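You operate a simulated robot arm through the tools that you are given. There is no shell and no other tool. Be economical: measure what you need, move in short steps, check, and stop when the job is done.

You are at the controls of a simulated two-armed robot. One attempt, no reset.

JOB
On the top of the kitting bench, fold the blue rag in half, so that it is half as long.
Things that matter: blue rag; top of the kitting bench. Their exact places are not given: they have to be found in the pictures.

The check looks at the end state, three seconds after you hand in, the way a careful person would. Anything else that was tipped, shoved, dropped, spilled or broken makes it a failure. Flat cloth is picked up by pressing the open fingertips on it (5 to 10 N) and closing them slowly along it; thin cloth reads only 2 to 8 mm in the jaws.

ROBOT AND FRAMES
Two 7-joint arms with two-finger parallel grippers on one trunk, on a base that drives. Base frame: it is fixed to the floor where the robot stands at the start and does not move with it; the origin is under the middle of the robot, x ahead of it, y to its left, z up. Readings come in mm, degrees, newtons and seconds.
The left shoulder is at the start at [70, 163, 1195], the right one opposite. Places, roughly: top of the kitting bench [700, 0, 900]. Payload 3.43 kg a hand.
Tool frame (each hand has its own): the origin (TCP) lies between the finger pads and is the grasp point; the fingertips stand 34 mm ahead of it; z points along the fingers, y is the line along which they close. The gripper opens to 128 mm. The fingers are 24 mm wide and 12 mm thick; the gripper's body (48 by 130 mm) begins 96 mm behind the TCP.
Orientation is that of the tool frame in the base frame, as a unit quaternion [w, x, y, z]. With the fingers straight down and closing along the base's y, the tool's x points along the base's -x, its y along +y and its z along -z.

CONTROLS
- The arms move only by the tool move_arm. It takes "left_moves", "right_moves" or both (then of equal length, played together; a hand with none holds still); each is a list of rows, each a list of 7 numbers: the shift along the tool's x, y, z in mm, then the turn, a rotation vector about the tool's x, y, z in rad, then the gripper command, from -1 (fully open) to 1 (shut), values between in proportion. In form: [[tx, ty, tz, wx, wy, wz, hand], ...]. A call has 1 to 8 rows; each row shifts and turns the commanded pose from where the row before left it, along the tool's axes as they then stand. Each row takes 0.2 s and may step no farther than 50 mm and 8.6 degrees from the row before; otherwise, or with a gripper value out of range, the whole call is refused. A pose out of reach is approached as far as the arm can. The call stops where the force on the tool passes 40 N (or 10 N more than at its start, if that is more) or the arm is blocked; 0.2 s more then pass. The fingers move at their own pace (about 153 mm/s each) and stop on an object; they squeeze with about 30 N. The grip force told is the motor's: it shows also when the fingers shut on nothing. Time passes only in rows, and 0.2 s behind the last, so rows that do not move let the fingers close. It gives the time, the measured TCP pose, the force on the tool (base axes), the opening and the grip force at its end, in the units of the frame above (readings bear some noise), and new pictures: "views" is both (left out), scene, wrist or none (wrist: the cameras of the hands that moved).
- Cameras (640 x 400 px; columns grow to the right, rows downward): "scene" is now at [133.7, -15.8, 1414.5]; the picture's right is [-0.20, -0.98, 0.00], its down [-0.63, 0.13, -0.76] and it looks along [0.75, -0.15, -0.65] (base axes); focal length 214 px, centre (320, 200). "left" rides on the left gripper at [76, 11, -160] in its tool frame; the picture's right is [-0.15, 0.99, 0.00], its down [-0.88, -0.13, -0.46] and it looks along [-0.45, -0.07, 0.89] (tool axes); focal length 234 px, centre (320, 200). "right" rides on the right gripper at [76, -11, -160] in its tool frame; the picture's right is [0.15, 0.99, 0.00], its down [-0.88, 0.13, -0.46] and it looks along [-0.45, 0.07, 0.89] (tool axes); focal length 234 px, centre (320, 200).
- slide_trunk(by): slides the trunk up (or, below 0, down) by that many mm; the arms and the scene camera ride with it, the base frame stays. It gives what a move gives, with no picture.
- base_move(legs): drives the robot by 1 to 6 legs, each [ahead, left, turn to the left] in mm, mm and degrees, along the robot's own axes; the way and the turn of a leg run together, so that a leg with both is an arc; at most 1500 mm and 180 degrees a leg. The arms and the cameras ride along, it lands a little off, and it stops where it bumps. It gives what a move gives, and a new picture of the scene camera.
- turn_head(pan, tilt): turns the head with the scene camera to pan (to the left, within 86 degrees either way) and tilt (down, from -29 to 69), counted from straight ahead of the robot. It gives what a move gives, and a new picture of the scene camera.
- pixel_to_xyz(camera, pixels): for up to 12 pixels [column, row] of the newest picture of that camera ("zoom" is the newest enlarged one), the place [x, y, z] in the base frame of the surface seen there, good to about 2 mm. The clock stands still meanwhile.
- enlarge(camera, box): a new picture of the part [left, top, right, bottom] of that camera's present view, enlarged. The clock stands still meanwhile.
- job_done(): hands the job in; it is judged then, once.

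Work in short steps. Measure before you move; look again where a grasp or a placing could have gone wrong, and mend it. You have 80 turns and 170 pictures in all, those below and enlarged ones among them. Open the grippers and draw the arms clear of the work before you hand the job in, unless the task says otherwise; then end with one line.

The tools are called as a command line: name --argument value ..., lists and objects as JSON in quotes. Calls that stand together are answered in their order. move_arm: Moves the arms, as the interface text tells. Its arguments: {"type":"object","properties":{"left_moves":{"type":"array"},"right_moves":{"type":"array"},"views":{"type":"string","enum":["both","scene","wrist","none"]}},"required":[]} The other tools are called the same way: slide_trunk (by) slides the trunk up or down; base_move (legs) drives the base; turn_head (pan, tilt) turns the head that bears the scene camera; pixel_to_xyz (camera, pixels) gives the place of the surface under pixels of a picture; enlarge (camera, box) takes an enlarged picture of a part of a camera's view; job_done () hands the job in.

At the start:

```text
time_s: 0.0
left_eef_pos: [674.7, 256.7, 1020.3]
left_tool_rot: [-0.001, -0.001, 1.0, 0.0]
left_ft_force: [0.6, -0.5, -0.2]
left_grip_width: 128.2
left_finger_force: 0.1
right_eef_pos: [698.1, -225.2, 1005.1]
right_tool_rot: [0.0, 0.0, 1.0, 0.0]
right_ft_force: [-0.5, 0.5, 0.1]
right_grip_width: 128.1
right_finger_force: 0.1
trunk travel left (down, up): [-675.0, 265.0]
robot x, y, heading: [0.0, 1.4, -0.2]
head pan, tilt: [-11.5, 40.3]
```

scene: 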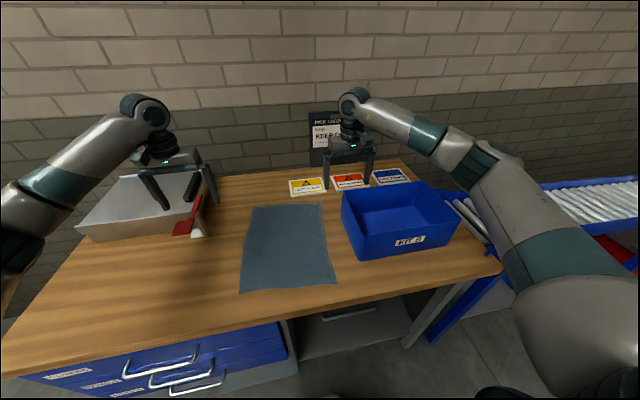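
right: 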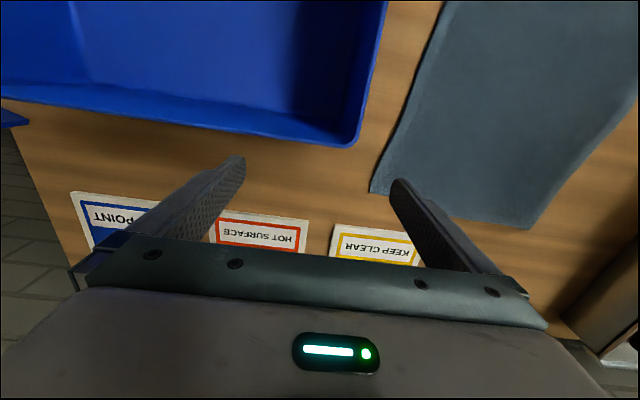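
left: 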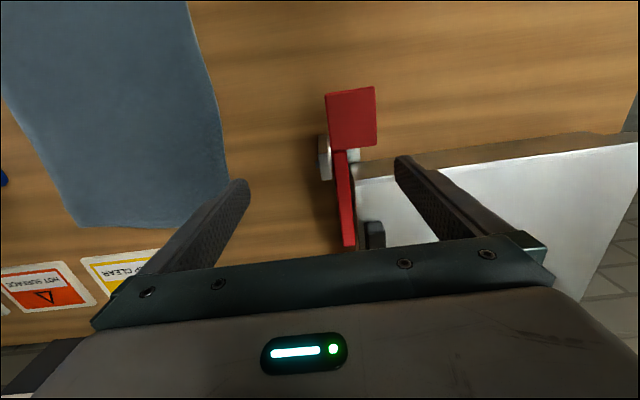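

The blue rag lies at about columns 240-337, rows 204-293 of the scene picture; I measure its corners and edges, and the neighbours.

pixel_to_xyz --camera "scene" --pixels '[[253, 207], [321, 204], [336, 282], [241, 291], [248, 250], [328, 240], [290, 245], [220, 260], [343, 200], [358, 258], [205, 235], [290, 284]]'

enlarge --camera "scene" --box '[200, 180, 360, 310]'

```text
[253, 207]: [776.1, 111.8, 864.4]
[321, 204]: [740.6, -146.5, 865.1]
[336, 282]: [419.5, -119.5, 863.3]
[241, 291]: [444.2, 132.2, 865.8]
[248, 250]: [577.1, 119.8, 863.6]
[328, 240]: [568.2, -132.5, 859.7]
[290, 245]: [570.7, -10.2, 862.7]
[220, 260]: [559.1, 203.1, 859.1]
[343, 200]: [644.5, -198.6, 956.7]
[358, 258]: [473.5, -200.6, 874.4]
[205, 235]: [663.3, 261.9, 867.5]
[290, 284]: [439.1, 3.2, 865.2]
```

```text
3.08 times, centred on (280, 245) of scene
```

zoom: 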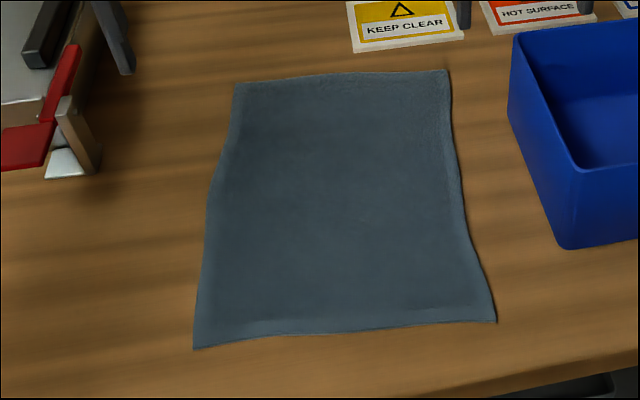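

The rag runs from about x 432 to 760 (its length) and y -145 to 130, with the bench at z≈861. I will fold the far edge onto the near one, using both hands on the far corners. First I lift the hands, bring them inward and start turning them so that the fingers close along x.

move_arm --left_moves '[[-10, -20, -15, 0, 0, 0, 0.3], [-15, -48, 0, 0, 0, 0, 0.3], [-22, -48, 0, 0, 0, 0, 0.3], [-22, -48, 0, 0, 0, 0, 0.3], [0, 0, 0, 0, 0, 0.1428, 0.3], [0, 0, 0, 0, 0, 0.1428, 0.3], [0, 0, 0, 0, 0, 0.1428, 0.3], [0, 0, 0, 0, 0, 0.1428, 0.3]]' --right_moves '[[0, 0, -30, 0, 0, 0, 0.3], [-5, 35, 0, 0, 0, 0, 0.3], [-5, 35, 0, 0, 0, 0, 0.3], [-5, 33, 0, 0, 0, 0, 0.3], [0, 0, 0, 0, 0, -0.1428, 0.3], [0, 0, 0, 0, 0, -0.1428, 0.3], [0, 0, 0, 0, 0, -0.1428, 0.3], [0, 0, 0, 0, 0, -0.1428, 0.3]]' --views "none"

move_arm --left_moves '[[0, 0, 0, 0, 0, 0.1428, 0.3], [0, 0, 0, 0, 0, 0.1428, 0.3], [0, 0, 0, 0, 0, 0.1428, 0.3], [0, 0, 0, 0, 0, 0.1428, 0.3], [0, 0, 0, 0, 0, 0.1428, 0.3], [0, 0, 0, 0, 0, 0.1428, 0.3], [0, 0, 0, 0, 0, 0.1428, 0.3], [0, 0, 0, 0, 0, 0, 0.3]]' --right_moves '[[0, 0, 0, 0, 0, -0.1428, 0.3], [0, 0, 0, 0, 0, -0.1428, 0.3], [0, 0, 0, 0, 0, -0.1428, 0.3], [0, 0, 0, 0, 0, -0.1428, 0.3], [0, 0, 0, 0, 0, -0.1428, 0.3], [0, 0, 0, 0, 0, -0.1428, 0.3], [0, 0, 0, 0, 0, -0.1428, 0.3], [0, 0, 0, 0, 0, 0, 0.3]]'

```text
refused: row 2 steps farther than a row can; nothing moved
```

```text
time_s: 1.8
left_eef_pos: [674.0, 257.0, 1021.6]
left_tool_rot: [-0.001, 0.48, 0.877, 0.0]
left_ft_force: [-0.2, 0.3, -0.2]
left_grip_width: 44.6
left_finger_force: 0.1
right_eef_pos: [697.4, -225.4, 1006.2]
right_tool_rot: [0.0, -0.327, 0.945, -0.001]
right_ft_force: [0.0, 0.2, 0.2]
right_grip_width: 44.7
right_finger_force: 0.1
right hand out of reach, approached as far as the arm can: row 6, 7
trunk travel left (down, up): [-675.0, 265.0]
robot x, y, heading: [-3.0, -1.1, -0.0]
head pan, tilt: [-11.5, 40.3]
```

scene: 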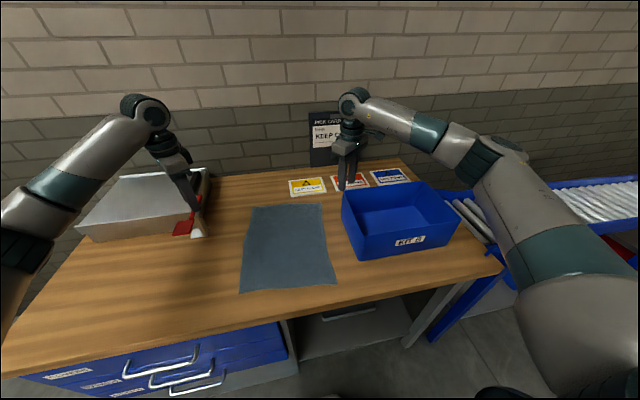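
right: 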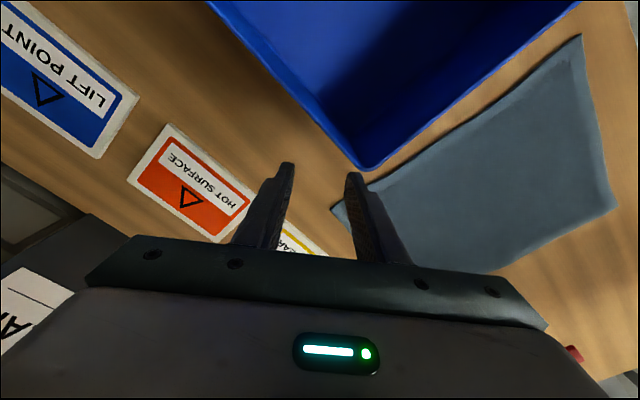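
left: 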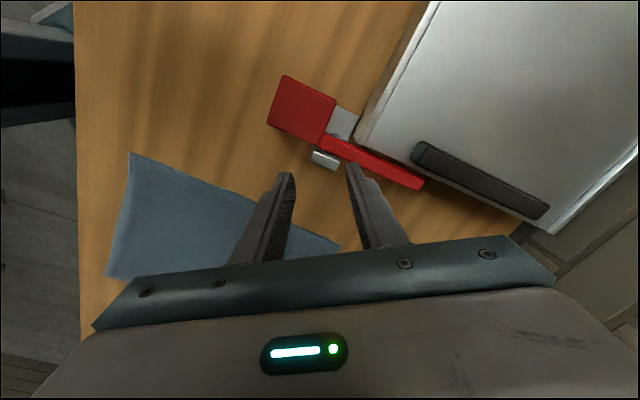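

The fingers are now 44 mm apart. Left has turned about 57°, but right hit a joint limit after 38°, so I turn right the other way instead and finish left's turn while lifting slightly.

move_arm --left_moves '[[0, 0, -10, 0, 0, 0.1423, 0.3], [0, 0, 0, 0, 0, 0.1423, 0.3], [0, 0, 0, 0, 0, 0.1423, 0.3], [0, 0, 0, 0, 0, 0.1423, 0.3], [-41, 16, 0, 0, 0, 0, 0.3], [-41, 16, 0, 0, 0, 0, 0.3], [-41, 16, 0, 0, 0, 0, 0.3], [-41, 16, 0, 0, 0, 0, 0.3]]' --right_moves '[[0, 0, -20, 0, 0, 0.1396, 0.3], [0, 0, 0, 0, 0, 0.1396, 0.3], [0, 0, 0, 0, 0, 0.1396, 0.3], [0, 0, 0, 0, 0, 0.1396, 0.3], [0, 0, 0, 0, 0, 0.1396, 0.3], [0, 0, 0, 0, 0, 0.1396, 0.3], [0, 0, 0, 0, 0, 0.1396, 0.3], [0, 0, 0, 0, 0, 0.1396, 0.3]]' --views "none"

move_arm --right_moves '[[0, 0, 0, 0, 0, 0.1396, 0.3], [0, 0, 0, 0, 0, 0.1396, 0.3], [0, 0, 0, 0, 0, 0.1396, 0.3], [0, 0, 0, 0, 0, 0.1396, 0.3], [0, 0, 0, 0, 0, 0.1396, 0.3], [0, 0, 0, 0, 0, 0.1396, 0.3], [0, 0, 0, 0, 0, 0.1396, 0.3], [0, 0, 0, 0, 0, 0.1396, 0.3]]' --views "scene"

```text
time_s: 3.6
left_eef_pos: [739.2, 90.8, 1030.7]
left_tool_rot: [-0.002, 0.706, 0.708, 0.0]
left_ft_force: [-0.1, -0.6, 0.3]
left_grip_width: 44.8
left_finger_force: 0.1
right_eef_pos: [698.0, -228.0, 1024.9]
right_tool_rot: [0.0, 0.225, 0.974, 0.0]
right_ft_force: [0.5, -1.0, -0.1]
right_grip_width: 44.6
right_finger_force: 0.0
trunk travel left (down, up): [-675.0, 265.0]
robot x, y, heading: [0.0, -2.6, -0.1]
head pan, tilt: [-11.5, 40.3]
```

```text
time_s: 5.4
left_eef_pos: [739.4, 93.4, 1030.2]
left_tool_rot: [0.0, 0.706, 0.708, 0.001]
left_ft_force: [0.2, -0.5, -0.2]
left_grip_width: 44.8
left_finger_force: 0.0
right_eef_pos: [699.2, -225.3, 1026.1]
right_tool_rot: [0.0, 0.707, 0.707, 0.0]
right_ft_force: [0.3, -0.2, 0.2]
right_grip_width: 44.9
right_finger_force: 0.0
trunk travel left (down, up): [-675.0, 265.0]
robot x, y, heading: [-2.8, -2.7, -0.2]
head pan, tilt: [-11.5, 40.3]
```

scene: 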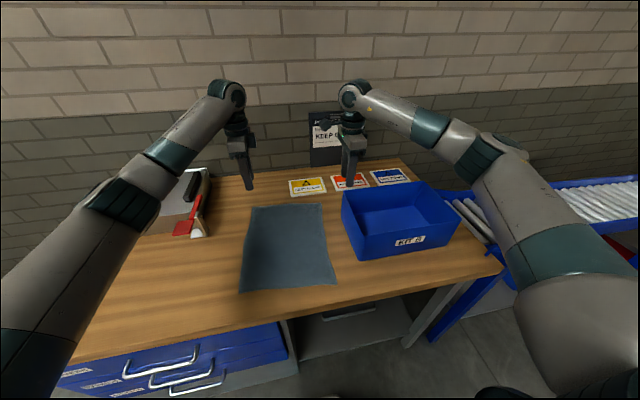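

Both hands now close along x. I enlarge the far edge of the rag (about rows 195-225) to measure it precisely.

enlarge --camera "scene" --box '[240, 190, 336, 250]'

```text
6.67 times, centred on (288, 220) of scene
```

zoom: 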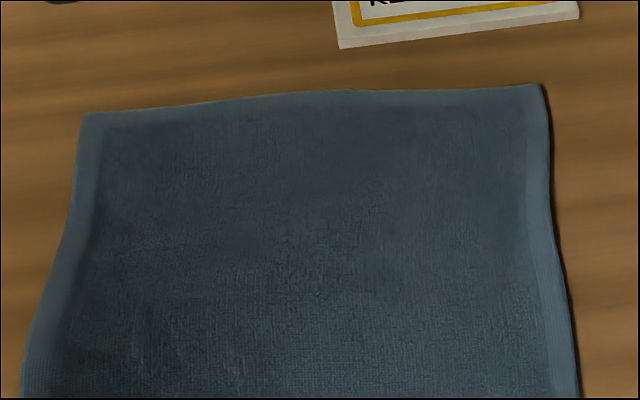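

The far edge runs from zoom pixel (82,116) to (540,86); I measure along it.

pixel_to_xyz --camera "zoom" --pixels '[[84, 116], [120, 111], [160, 107], [240, 99], [350, 92], [450, 93], [500, 91], [538, 87], [545, 130], [75, 170], [300, 250], [300, 70]]'

```text
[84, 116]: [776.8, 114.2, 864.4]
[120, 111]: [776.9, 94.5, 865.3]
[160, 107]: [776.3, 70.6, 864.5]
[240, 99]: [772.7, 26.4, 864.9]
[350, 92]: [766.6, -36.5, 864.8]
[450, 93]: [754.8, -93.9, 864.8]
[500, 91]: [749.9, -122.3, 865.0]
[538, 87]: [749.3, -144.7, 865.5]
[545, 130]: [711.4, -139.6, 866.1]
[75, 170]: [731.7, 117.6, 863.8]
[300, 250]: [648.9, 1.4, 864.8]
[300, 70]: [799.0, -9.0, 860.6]
```

Bench z≈860.6 and rag top z≈865. I bring the hands over their pinch points (left 743, 95; right 716, -123) and lower to about 20 mm above the rag.

move_arm --left_moves '[[2, 4, 0, 0, 0, 0, 0.3], [0, 0, 0, 0, 0, 0, 0.3], [0, 0, 0, 0, 0, 0, 0.3], [0, 0, 40, 0, 0, 0, 0.3], [0, 0, 40, 0, 0, 0, 0.3], [0, 0, 31, 0, 0, 0, 0.3], [0, 0, 0, 0, 0, 0, 0.3]]' --right_moves '[[34, 5, 0, 0, 0, 0, 0.3], [34, 6, 0, 0, 0, 0, 0.3], [34, 6, 0, 0, 0, 0, 0.3], [0, 0, 36, 0, 0, 0, 0.3], [0, 0, 40, 0, 0, 0, 0.3], [0, 0, 31, 0, 0, 0, 0.3], [0, 0, 0, 0, 0, 0, 0.3]]'

```text
time_s: 7.0
left_eef_pos: [745.1, 95.4, 919.0]
left_tool_rot: [0.0, 0.706, 0.708, 0.0]
left_ft_force: [-0.2, -0.1, -0.1]
left_grip_width: 44.8
left_finger_force: 0.1
right_eef_pos: [711.3, -124.5, 916.2]
right_tool_rot: [0.0, 0.706, 0.708, 0.0]
right_ft_force: [-0.2, -0.3, 0.4]
right_grip_width: 44.7
right_finger_force: 0.1
trunk travel left (down, up): [-675.0, 265.0]
robot x, y, heading: [-0.7, -1.1, -0.0]
head pan, tilt: [-11.5, 40.3]
```

scene: 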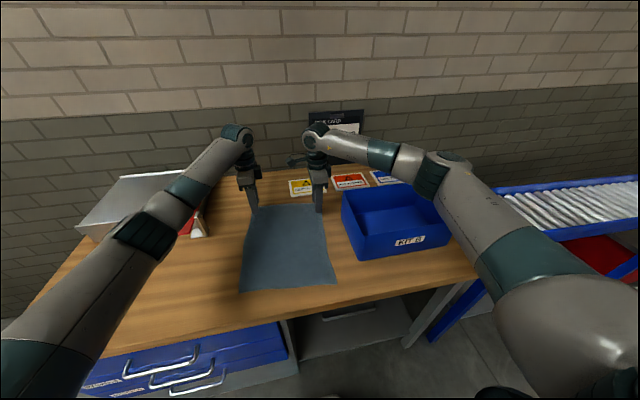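
right: 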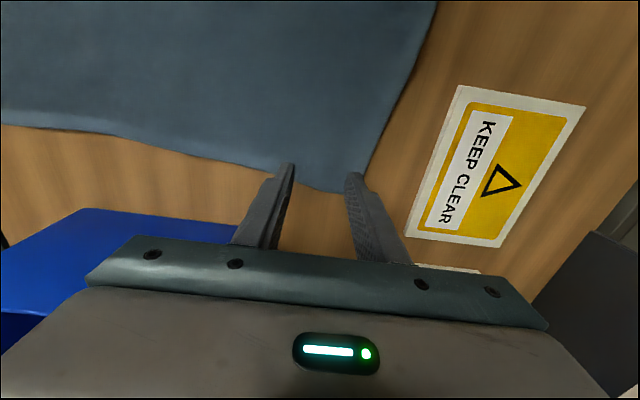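
left: 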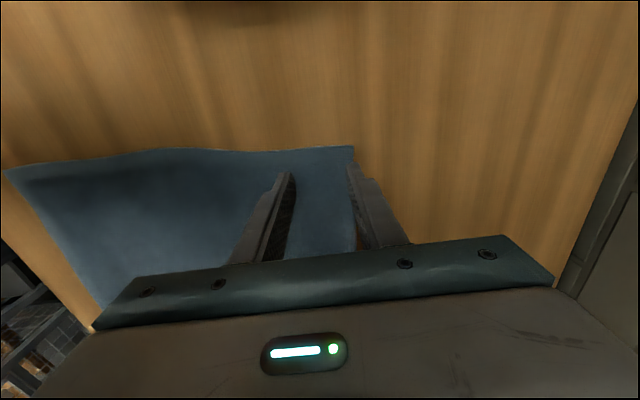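

The tips are about 20 mm above the rag, with left's outer finger right at the far edge (col 350), so I shift left 5 mm inward and lower both almost to touching.

move_arm --left_moves '[[0, -5, 8, 0, 0, 0, 0.3], [0, 0, 8, 0, 0, 0, 0.3], [0, 0, 3, 0, 0, 0, 0.3], [0, 0, 0, 0, 0, 0, 0.3]]' --right_moves '[[0, 2, 8, 0, 0, 0, 0.3], [0, 0, 7, 0, 0, 0, 0.3], [0, 0, 2, 0, 0, 0, 0.3], [0, 0, 0, 0, 0, 0, 0.3]]' --views "wrist"

```text
time_s: 8.0
left_eef_pos: [739.2, 94.7, 901.4]
left_tool_rot: [-0.001, 0.706, 0.708, 0.0]
left_ft_force: [0.1, -0.3, 0.4]
left_grip_width: 44.5
left_finger_force: 0.2
right_eef_pos: [714.8, -121.7, 899.8]
right_tool_rot: [0.0, 0.706, 0.708, 0.0]
right_ft_force: [0.3, -0.5, 0.3]
right_grip_width: 44.8
right_finger_force: 0.0
trunk travel left (down, up): [-675.0, 265.0]
robot x, y, heading: [2.8, -1.3, -0.1]
head pan, tilt: [-11.5, 40.3]
```

right: 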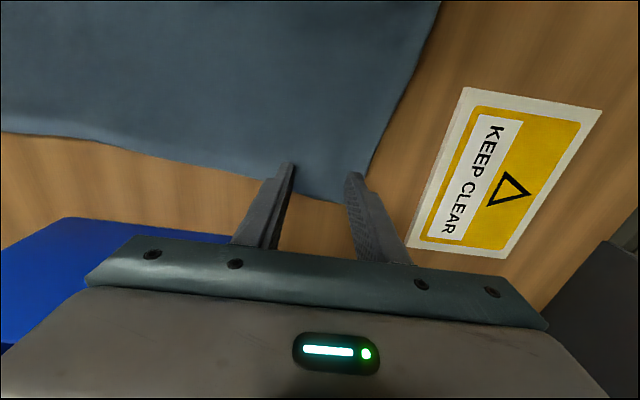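
left: 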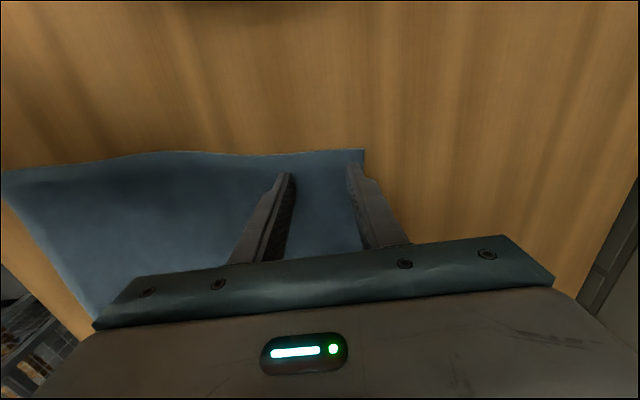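

Left looks well placed; right's tips sit close to the rag's corner (350,190), so I move right 8 mm inward and 4 mm back. Then I press both down in small steps.

move_arm --left_moves '[[0, 0, 0, 0, 0, 0, 0.3], [0, 0, 0, 0, 0, 0, 0.3], [0, 0, 1.5, 0, 0, 0, 0.3], [0, 0, 1, 0, 0, 0, 0.3], [0, 0, 1, 0, 0, 0, 0.3]]' --right_moves '[[8, -4, 0, 0, 0, 0, 0.3], [0, 0, 0, 0, 0, 0, 0.3], [0, 0, 1, 0, 0, 0, 0.3], [0, 0, 1, 0, 0, 0, 0.3], [0, 0, 0, 0, 0, 0, 0.3]]' --views "wrist"

```text
time_s: 9.2
left_eef_pos: [737.6, 94.3, 898.3]
left_tool_rot: [0.0, 0.706, 0.708, 0.0]
left_ft_force: [0.3, -1.0, 2.7]
left_grip_width: 44.7
left_finger_force: 0.1
right_eef_pos: [712.4, -115.0, 900.2]
right_tool_rot: [0.0, 0.706, 0.708, 0.0]
right_ft_force: [-1.6, 0.4, 1.3]
right_grip_width: 44.9
right_finger_force: 0.1
trunk travel left (down, up): [-675.0, 265.0]
robot x, y, heading: [1.3, -0.6, 0.2]
head pan, tilt: [-11.5, 40.3]
```

right: 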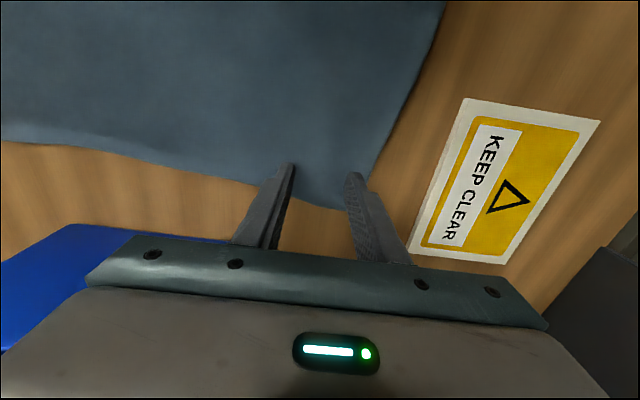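
left: 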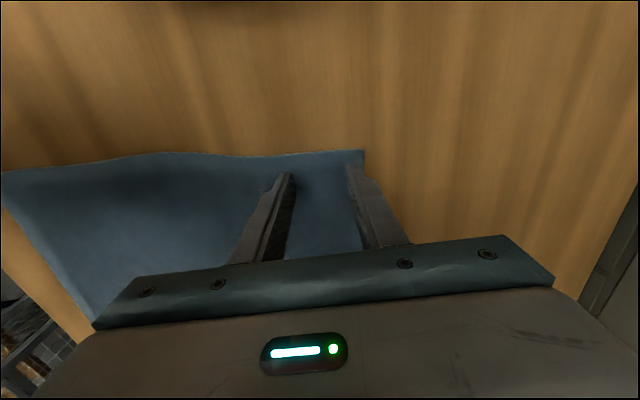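

Contact is starting (left 2.7 N, right 1.3 N); I press a little more to reach 5-10 N.

move_arm --left_moves '[[0, 0, 1, 0, 0, 0, 0.3], [0, 0, 0.5, 0, 0, 0, 0.3], [0, 0, 0, 0, 0, 0, 0.3]]' --right_moves '[[0, 0, 1, 0, 0, 0, 0.3], [0, 0, 1, 0, 0, 0, 0.3], [0, 0, 0, 0, 0, 0, 0.3]]' --views "none"

```text
time_s: 10.0
left_eef_pos: [737.8, 94.1, 898.4]
left_tool_rot: [0.0, 0.706, 0.709, 0.0]
left_ft_force: [1.8, -0.6, 5.9]
left_grip_width: 44.6
left_finger_force: 0.0
right_eef_pos: [714.4, -115.4, 898.4]
right_tool_rot: [0.0, 0.706, 0.708, 0.001]
right_ft_force: [0.4, -0.3, 1.4]
right_grip_width: 44.7
right_finger_force: 0.1
trunk travel left (down, up): [-675.0, 265.0]
robot x, y, heading: [2.2, -1.7, 0.2]
head pan, tilt: [-11.5, 40.3]
```

Left reads 5.9 N; right only 1.4 N, so right goes on pressing.

move_arm --left_moves '[[0, 0, 0.3, 0, 0, 0, 0.3], [0, 0, 0, 0, 0, 0, 0.3], [0, 0, 0, 0, 0, 0, 0.3]]' --right_moves '[[0, 0, 1, 0, 0, 0, 0.3], [0, 0, 1, 0, 0, 0, 0.3], [0, 0, 0, 0, 0, 0, 0.3]]' --views "none"

```text
time_s: 10.8
left_eef_pos: [736.7, 95.1, 897.8]
left_tool_rot: [0.0, 0.706, 0.708, 0.0]
left_ft_force: [1.6, -0.5, 5.9]
left_grip_width: 44.7
left_finger_force: 0.1
right_eef_pos: [713.1, -115.3, 898.6]
right_tool_rot: [0.001, 0.707, 0.707, 0.001]
right_ft_force: [-0.1, -0.7, 6.4]
right_grip_width: 44.5
right_finger_force: 0.1
trunk travel left (down, up): [-675.0, 265.0]
robot x, y, heading: [0.5, 0.4, -0.0]
head pan, tilt: [-11.5, 40.3]
```

Both press with about 6 N. I close slowly along the cloth over several rows.

move_arm --left_moves '[[0, 0, 0.3, 0, 0, 0, 0.4], [0, 0, 0, 0, 0, 0, 0.5], [0, 0, 0, 0, 0, 0, 0.6], [0, 0, 0, 0, 0, 0, 0.7], [0, 0, 0, 0, 0, 0, 0.8], [0, 0, 0, 0, 0, 0, 0.9], [0, 0, 0, 0, 0, 0, 1], [0, 0, 0, 0, 0, 0, 1]]' --right_moves '[[0, 0, 0.3, 0, 0, 0, 0.4], [0, 0, 0, 0, 0, 0, 0.5], [0, 0, 0, 0, 0, 0, 0.6], [0, 0, 0, 0, 0, 0, 0.7], [0, 0, 0, 0, 0, 0, 0.8], [0, 0, 0, 0, 0, 0, 0.9], [0, 0, 0, 0, 0, 0, 1], [0, 0, 0, 0, 0, 0, 1]]' --views "wrist"

```text
time_s: 12.6
left_eef_pos: [735.8, 95.2, 897.7]
left_tool_rot: [0.0, 0.706, 0.708, 0.001]
left_ft_force: [-0.4, -0.9, 7.3]
left_grip_width: 4.4
left_finger_force: 30.1
right_eef_pos: [711.3, -116.0, 897.6]
right_tool_rot: [0.001, 0.705, 0.709, 0.001]
right_ft_force: [0.0, 1.3, 9.8]
right_grip_width: 5.1
right_finger_force: 30.3
trunk travel left (down, up): [-675.0, 265.0]
robot x, y, heading: [-0.9, -2.1, -0.0]
head pan, tilt: [-11.5, 40.3]
```

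right: 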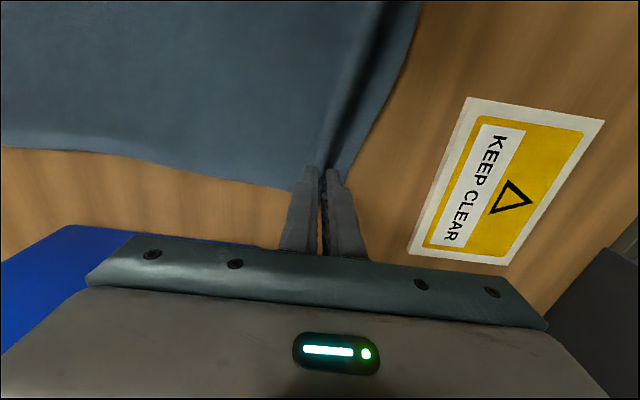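
left: 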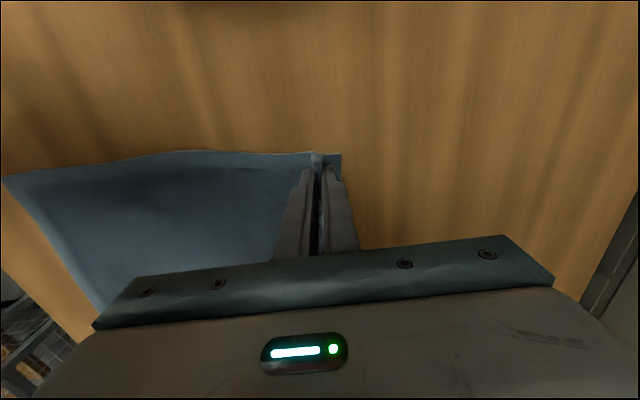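

Both pinches hold cloth (4.4 and 5.1 mm). I lift in an arc, toward the near edge, and look.

move_arm --left_moves '[[0, 0, -15, 0, 0, 0, 1], [0, 0, -20, 0, 0, 0, 1], [0, -15, -25, 0, 0, 0, 1], [0, -20, -25, 0, 0, 0, 1], [0, -25, -20, 0, 0, 0, 1], [0, -25, -15, 0, 0, 0, 1], [0, 0, 0, 0, 0, 0, 1]]' --right_moves '[[0, 0, -15, 0, 0, 0, 1], [0, 0, -20, 0, 0, 0, 1], [0, -15, -25, 0, 0, 0, 1], [0, -20, -25, 0, 0, 0, 1], [0, -25, -20, 0, 0, 0, 1], [0, -25, -15, 0, 0, 0, 1], [0, 0, 0, 0, 0, 0, 1]]'

```text
time_s: 14.2
left_eef_pos: [656.1, 93.8, 1016.4]
left_tool_rot: [0.0, 0.706, 0.709, -0.001]
left_ft_force: [0.5, -0.6, -0.6]
left_grip_width: 4.5
left_finger_force: 29.7
right_eef_pos: [626.6, -116.2, 1015.9]
right_tool_rot: [0.0, 0.707, 0.707, -0.001]
right_ft_force: [0.2, 0.6, -0.4]
right_grip_width: 4.6
right_finger_force: 30.5
trunk travel left (down, up): [-675.0, 265.0]
robot x, y, heading: [-0.8, 1.7, -0.1]
head pan, tilt: [-11.5, 40.3]
```

scene: 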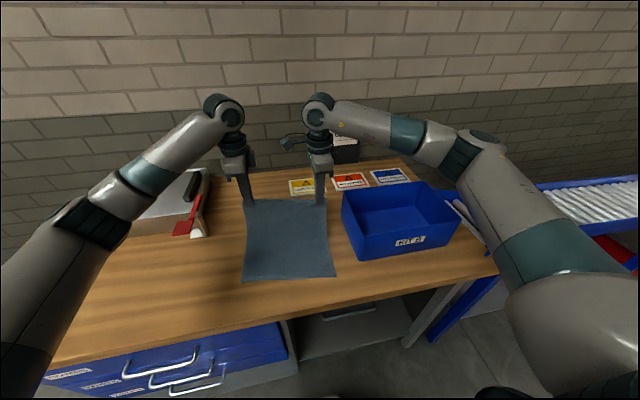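
right: 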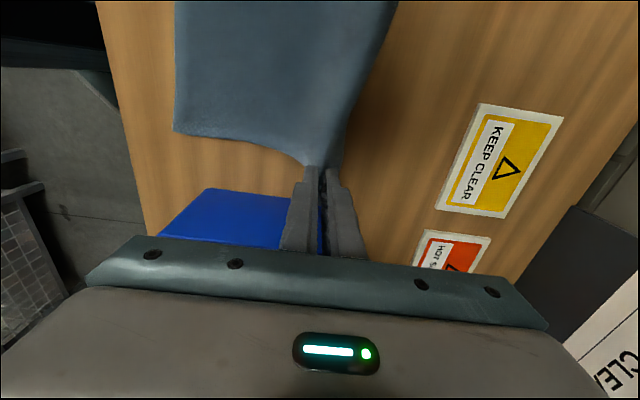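
left: 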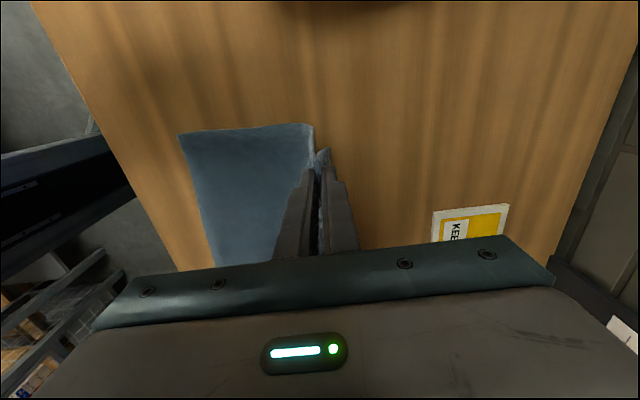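

Both corners are lifted cleanly. I carry them over toward the near edge (left to 500, 112; right to 470, -94) with a slight descent.

move_arm --left_moves '[[4, -28, 0, 0, 0, 0, 1], [4, -28, 5, 0, 0, 0, 1], [4, -28, 8, 0, 0, 0, 1], [4, -28, 12, 0, 0, 0, 1], [3, -28, 12, 0, 0, 0, 1], [0, -15, 15, 0, 0, 0, 1], [0, 0, 0, 0, 0, 0, 1]]' --right_moves '[[4, -28, 0, 0, 0, 0, 1], [4, -28, 5, 0, 0, 0, 1], [5, -28, 8, 0, 0, 0, 1], [5, -28, 12, 0, 0, 0, 1], [4, -28, 12, 0, 0, 0, 1], [0, -15, 15, 0, 0, 0, 1], [0, 0, 0, 0, 0, 0, 1]]'

```text
time_s: 15.8
left_eef_pos: [498.2, 115.5, 962.9]
left_tool_rot: [0.0, 0.706, 0.708, 0.0]
left_ft_force: [-0.4, 0.6, -0.7]
left_grip_width: 4.4
left_finger_force: 30.1
right_eef_pos: [471.6, -92.9, 964.4]
right_tool_rot: [0.0, 0.706, 0.708, 0.0]
right_ft_force: [0.5, -0.1, -0.2]
right_grip_width: 4.3
right_finger_force: 29.8
trunk travel left (down, up): [-675.0, 265.0]
robot x, y, heading: [-2.0, 0.7, 0.1]
head pan, tilt: [-11.5, 40.3]
```

scene: 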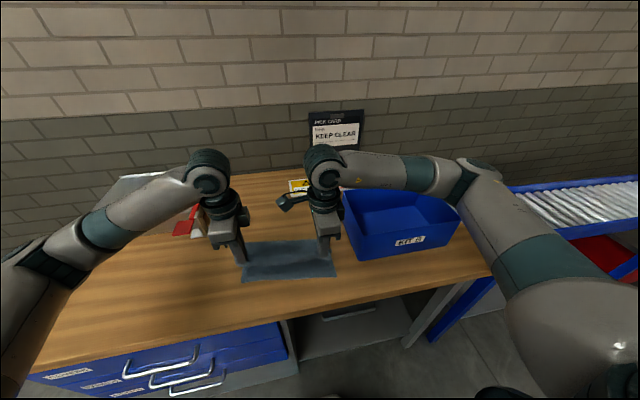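
right: 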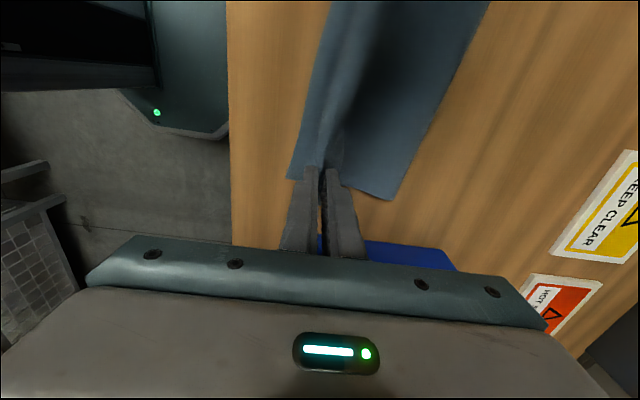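
left: 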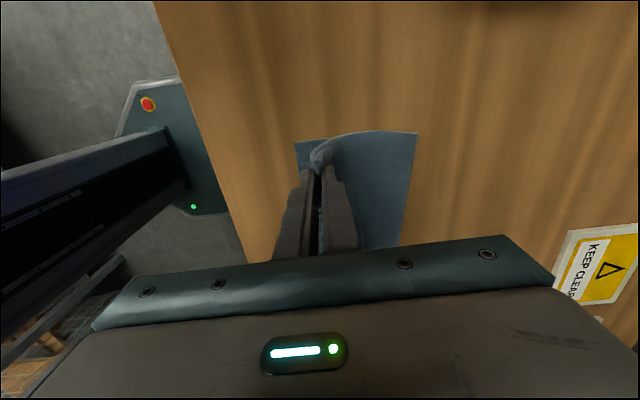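

The cloth is folding over. I enlarge the scene around the rag (230-345, 225-300) to see the near edge and where the fold line lies.

enlarge --camera "scene" --box '[220, 220, 348, 300]'

pixel_to_xyz --camera "zoom" --pixels '[[112, 310], [580, 278], [350, 297], [350, 110]]'

```text
5.00 times, centred on (284, 260) of scene
```

zoom: 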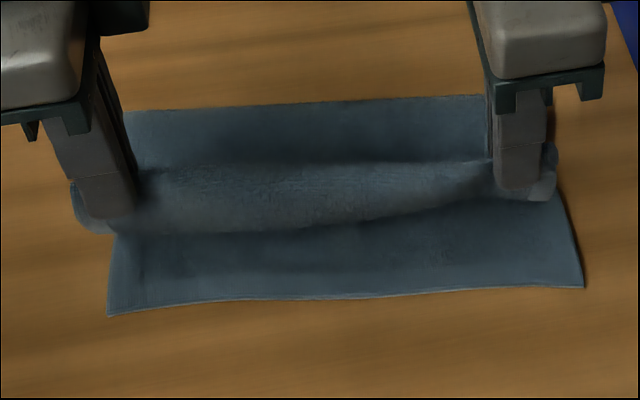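

```text
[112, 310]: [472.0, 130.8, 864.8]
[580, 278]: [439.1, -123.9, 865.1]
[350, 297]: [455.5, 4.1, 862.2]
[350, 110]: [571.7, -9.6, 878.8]
```

The near edge now lies at x≈472 (left) to 439 (right), having slid about 22 mm, and the hands are about 28 mm beyond it, which suits. I lower straight down to just above the lower layer.

move_arm --left_moves '[[0, -2, 20, 0, 0, 0, 1], [0, -2, 20, 0, 0, 0, 1], [0, 0, 12, 0, 0, 0, 1], [0, 0, 0, 0, 0, 0, 1]]' --right_moves '[[0, -4, 20, 0, 0, 0, 1], [0, -4, 20, 0, 0, 0, 1], [0, 0, 13, 0, 0, 0, 1], [0, 0, 0, 0, 0, 0, 1]]'

enlarge --camera "scene" --box '[220, 220, 348, 300]'

```text
time_s: 16.8
left_eef_pos: [494.4, 113.7, 912.8]
left_tool_rot: [0.0, 0.706, 0.708, 0.0]
left_ft_force: [-0.6, 0.0, 0.7]
left_grip_width: 4.6
left_finger_force: 29.9
right_eef_pos: [463.3, -93.7, 910.5]
right_tool_rot: [0.0, 0.706, 0.708, 0.0]
right_ft_force: [0.6, -0.3, -0.4]
right_grip_width: 4.7
right_finger_force: 30.3
trunk travel left (down, up): [-675.0, 265.0]
robot x, y, heading: [-1.0, 0.4, 0.1]
head pan, tilt: [-11.5, 40.3]
```

scene: 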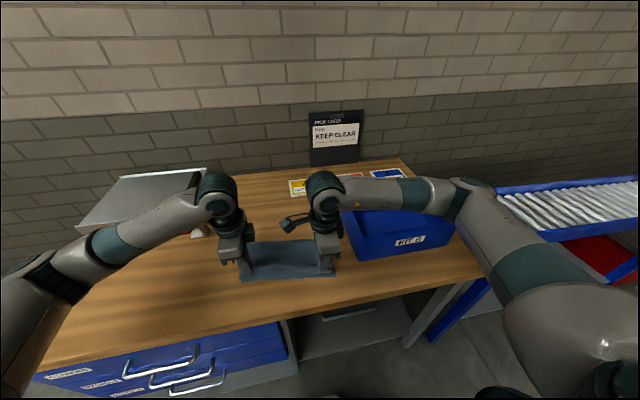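
right: 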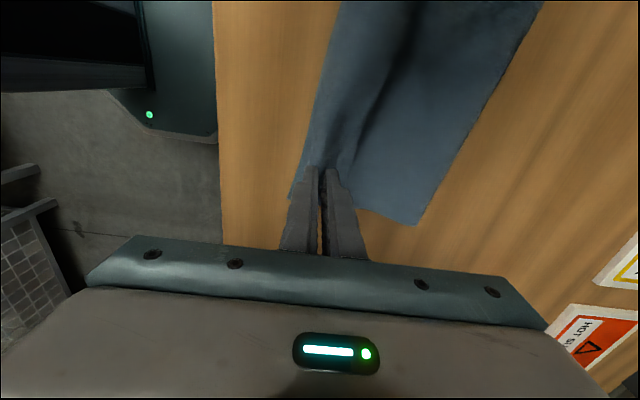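
left: 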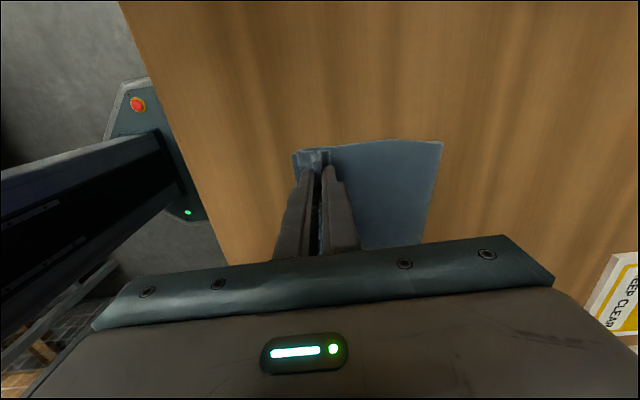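

```text
5.00 times, centred on (284, 260) of scene
```

zoom: 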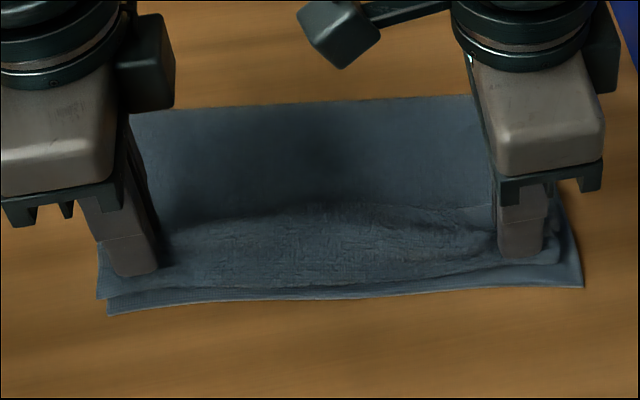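

The far edge lies nearly on the near edge across the width. I lower 6 mm more and open the fingers gently.

move_arm --left_moves '[[0, 0, 6, 0, 0, 0, 1], [0, 0, 0, 0, 0, 0, 0.9], [0, 0, 0, 0, 0, 0, 0.8], [0, 0, 0, 0, 0, 0, 0.65], [0, 0, 0, 0, 0, 0, 0.65]]' --right_moves '[[0, 0, 5, 0, 0, 0, 1], [0, 0, 0, 0, 0, 0, 0.9], [0, 0, 0, 0, 0, 0, 0.8], [0, 0, 0, 0, 0, 0, 0.65], [0, 0, 0, 0, 0, 0, 0.65]]' --views "wrist"

enlarge --camera "scene" --box '[220, 220, 348, 300]'

```text
time_s: 18.0
left_eef_pos: [493.5, 114.1, 907.0]
left_tool_rot: [0.001, 0.706, 0.708, 0.0]
left_ft_force: [1.3, 0.1, 1.9]
left_grip_width: 21.9
left_finger_force: 0.0
right_eef_pos: [464.9, -94.2, 905.1]
right_tool_rot: [0.0, 0.707, 0.708, 0.0]
right_ft_force: [-0.1, 0.2, 1.0]
right_grip_width: 22.1
right_finger_force: 0.0
trunk travel left (down, up): [-675.0, 265.0]
robot x, y, heading: [0.5, 1.4, -0.1]
head pan, tilt: [-11.5, 40.3]
```

right: 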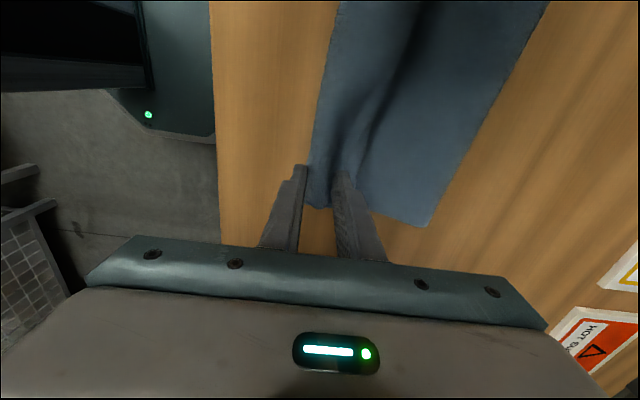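
left: 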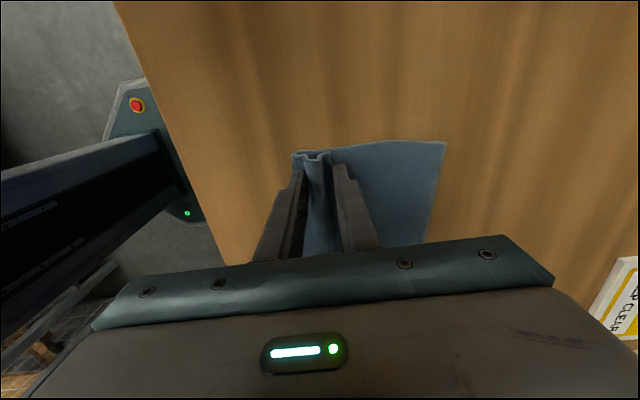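

```text
5.00 times, centred on (284, 260) of scene
```

zoom: 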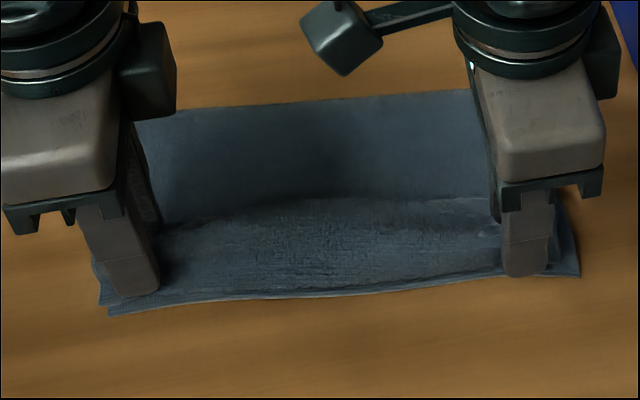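

The cloth is free with the ridges standing between the fingers. I raise slightly, open wider and lift straight up clear of it.

move_arm --left_moves '[[0, 0, -4, 0, 0, 0, 0.65], [0, 0, -3, 0, 0, 0, 0.5], [0, 0, -4, 0, 0, 0, 0.4], [0, 0, -10, 0, 0, 0, 0.4], [0, 0, -20, 0, 0, 0, 0.4], [0, 0, -30, 0, 0, 0, 0.4], [0, 0, -40, 0, 0, 0, 0.4], [0, 0, 0, 0, 0, 0, 0.4]]' --right_moves '[[0, 0, -4, 0, 0, 0, 0.65], [0, 0, -3, 0, 0, 0, 0.5], [0, 0, -4, 0, 0, 0, 0.4], [0, 0, -10, 0, 0, 0, 0.4], [0, 0, -20, 0, 0, 0, 0.4], [0, 0, -30, 0, 0, 0, 0.4], [0, 0, -40, 0, 0, 0, 0.4], [0, 0, 0, 0, 0, 0, 0.4]]' --views "wrist"

enlarge --camera "scene" --box '[204, 210, 364, 310]'

```text
time_s: 19.8
left_eef_pos: [493.4, 113.8, 1018.0]
left_tool_rot: [0.0, 0.706, 0.708, 0.0]
left_ft_force: [-0.1, 0.4, 0.2]
left_grip_width: 38.4
left_finger_force: 0.1
right_eef_pos: [464.2, -97.3, 1017.3]
right_tool_rot: [0.001, 0.705, 0.709, -0.001]
right_ft_force: [0.2, -0.9, -0.2]
right_grip_width: 38.5
right_finger_force: 0.1
trunk travel left (down, up): [-675.0, 265.0]
robot x, y, heading: [-0.8, 0.8, 0.3]
head pan, tilt: [-11.5, 40.3]
```

right: 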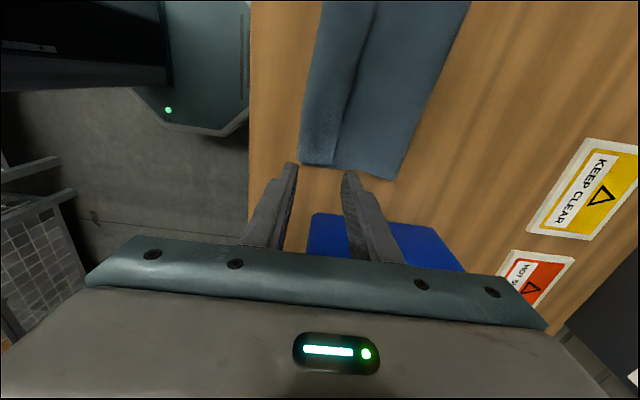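
left: 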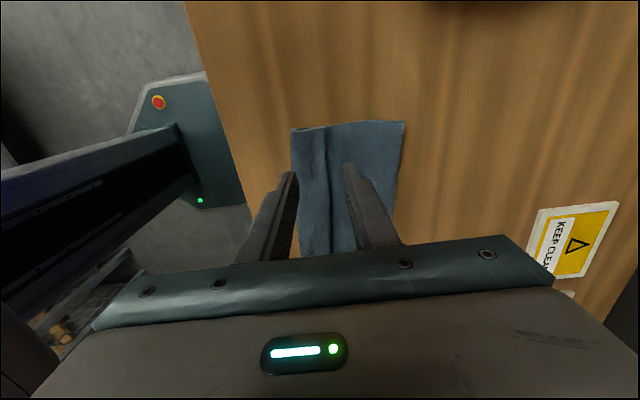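

```text
4.00 times, centred on (284, 260) of scene
```

zoom: 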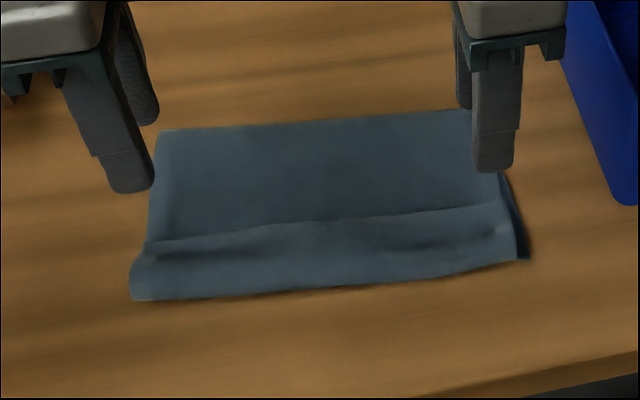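

The rag is released and folded, with a raised line in the top layer at about zoom row 220. I draw the hands up and away (left outward to the left, right up) to inspect it.

move_arm --left_moves '[[0, 0, -40, 0, 0, 0, 0.3], [30, 0, -40, 0, 0, 0, 0.3], [40, 0, -20, 0, 0, 0, 0.3], [45, 0, 0, 0, 0, 0, 0.3], [0, 0, 0, 0, 0, 0, 0.3]]' --right_moves '[[0, 0, -40, 0, 0, 0, 0.3], [-30, 0, -40, 0, 0, 0, 0.3], [-40, 0, -20, 0, 0, 0, 0.3], [-45, 0, 0, 0, 0, 0, 0.3], [0, 0, 0, 0, 0, 0, 0.3]]' --views "scene"

enlarge --camera "scene" --box '[220, 220, 348, 300]'

```text
time_s: 21.0
left_eef_pos: [493.4, 227.7, 1115.1]
left_tool_rot: [0.0, 0.706, 0.708, 0.0]
left_ft_force: [0.2, -0.4, -0.9]
left_grip_width: 44.6
left_finger_force: 0.2
right_eef_pos: [465.4, -206.2, 1117.7]
right_tool_rot: [-0.001, 0.706, 0.708, -0.001]
right_ft_force: [0.4, 0.6, 0.0]
right_grip_width: 44.6
right_finger_force: 0.0
trunk travel left (down, up): [-675.0, 265.0]
robot x, y, heading: [0.4, 0.1, 0.2]
head pan, tilt: [-11.5, 40.3]
```

scene: 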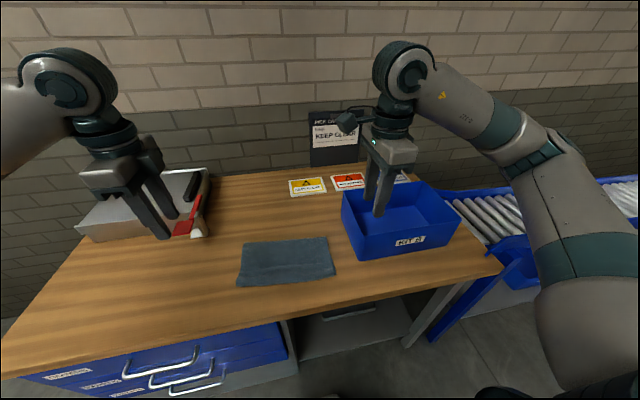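

```text
5.00 times, centred on (284, 260) of scene
```

zoom: 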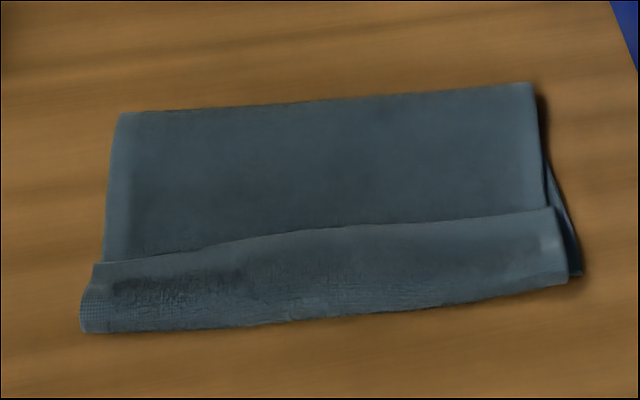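

A strip along the near side (zoom rows 210-330) looks like the free edge turned back on top. I measure the profile to be sure.

pixel_to_xyz --camera "zoom" --pixels '[[320, 110], [320, 180], [320, 222], [320, 236], [320, 270], [320, 310], [320, 325], [95, 268], [85, 325], [560, 215], [563, 278], [575, 270]]'

enlarge --camera "scene" --box '[230, 255, 290, 292]'

enlarge --camera "scene" --box '[290, 245, 350, 282]'

```text
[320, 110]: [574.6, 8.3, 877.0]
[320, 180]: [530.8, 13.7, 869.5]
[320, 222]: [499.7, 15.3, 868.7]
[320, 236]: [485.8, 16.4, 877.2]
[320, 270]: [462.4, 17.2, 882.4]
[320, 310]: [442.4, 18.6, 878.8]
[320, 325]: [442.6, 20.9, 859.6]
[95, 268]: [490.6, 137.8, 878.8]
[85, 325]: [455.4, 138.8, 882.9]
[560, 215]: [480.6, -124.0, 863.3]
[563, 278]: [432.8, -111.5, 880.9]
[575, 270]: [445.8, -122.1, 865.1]
```

```text
10.67 times, centred on (260, 274) of scene
```

zoom: 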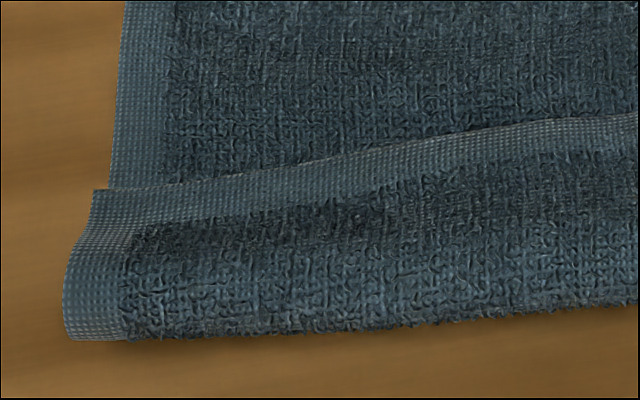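

```text
10.67 times, centred on (320, 264) of scene
```

zoom: 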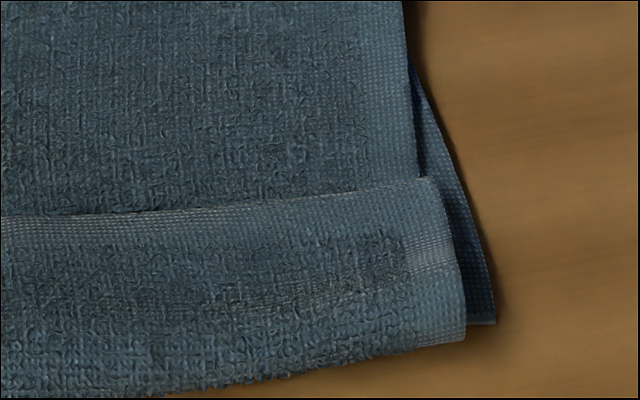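

The turned-back hem is confirmed: the free edge lies at x≈485-497, the crest at x≈442, so about 50 mm folded back and the top layer is longer (≈195) than the lower one (≈130). I will re-pick the turned-back hem and re-lay it; first I measure the hem line.

enlarge --camera "scene" --box '[228, 230, 348, 295]'

pixel_to_xyz --camera "scene" --pixels '[[240, 272], [245, 271], [255, 269], [310, 264], [325, 262], [328, 262], [246, 280], [323, 270], [250, 310], [300, 310], [250, 318], [300, 304]]'

```text
5.33 times, centred on (288, 262) of scene
```

zoom: 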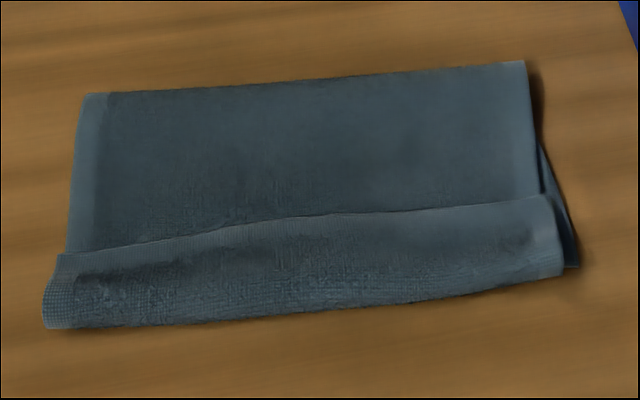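

```text
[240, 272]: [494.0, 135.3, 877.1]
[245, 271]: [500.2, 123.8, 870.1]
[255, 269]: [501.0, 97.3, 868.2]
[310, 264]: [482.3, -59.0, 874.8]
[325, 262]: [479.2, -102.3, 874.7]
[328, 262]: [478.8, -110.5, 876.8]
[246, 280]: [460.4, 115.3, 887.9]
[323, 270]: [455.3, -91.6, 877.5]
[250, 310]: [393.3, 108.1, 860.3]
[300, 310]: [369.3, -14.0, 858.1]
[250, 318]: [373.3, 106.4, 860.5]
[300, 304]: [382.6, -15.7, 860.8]
```

The hem lies at x≈495 (left, y 110) and x≈481 (right, y -95). I move both hands over it with the fingers 24 mm apart and stop about 10 mm above the flap.

move_arm --left_moves '[[-40, -7, 0, 0, 0, 0, 0.62], [-40, -7, 0, 0, 0, 0, 0.62], [-36, 0, 0, 0, 0, 0, 0.62], [0, 0, 45, 0, 0, 0, 0.62], [0, 0, 45, 0, 0, 0, 0.62], [0, 0, 45, 0, 0, 0, 0.62], [0, 0, 45, 0, 0, 0, 0.62], [0, 0, 7, 0, 0, 0, 0.62]]' --right_moves '[[40, 1, 0, 0, 0, 0, 0.62], [40, 0, 0, 0, 0, 0, 0.62], [34, 0, 0, 0, 0, 0, 0.62], [0, 0, 45, 0, 0, 0, 0.62], [0, 0, 45, 0, 0, 0, 0.62], [0, 0, 45, 0, 0, 0, 0.62], [0, 0, 45, 0, 0, 0, 0.62], [0, 0, 10, 0, 0, 0, 0.62]]' --views "wrist"

```text
time_s: 22.8
left_eef_pos: [479.0, 112.1, 931.8]
left_tool_rot: [-0.001, 0.706, 0.708, 0.0]
left_ft_force: [0.7, -0.4, -0.5]
left_grip_width: 24.2
left_finger_force: 0.0
right_eef_pos: [466.3, -95.6, 926.9]
right_tool_rot: [0.0, 0.706, 0.709, -0.001]
right_ft_force: [-0.5, 0.6, 0.2]
right_grip_width: 24.3
right_finger_force: 0.0
trunk travel left (down, up): [-675.0, 265.0]
robot x, y, heading: [-0.6, 1.7, 0.0]
head pan, tilt: [-11.5, 40.3]
```

right: 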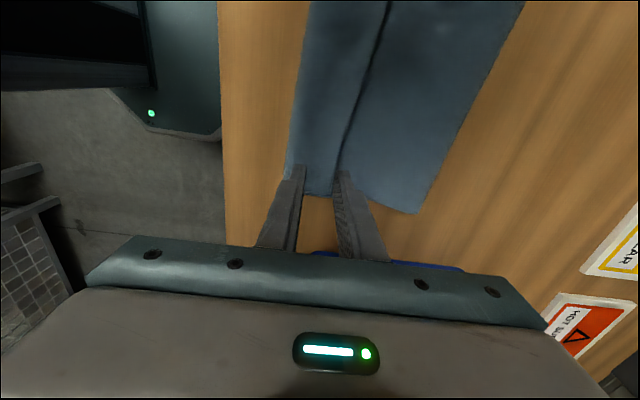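
left: 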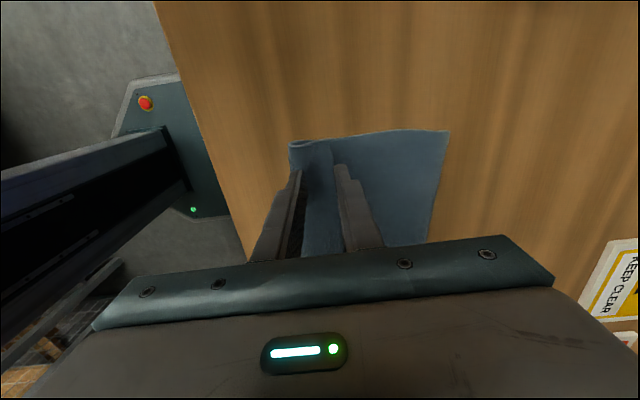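

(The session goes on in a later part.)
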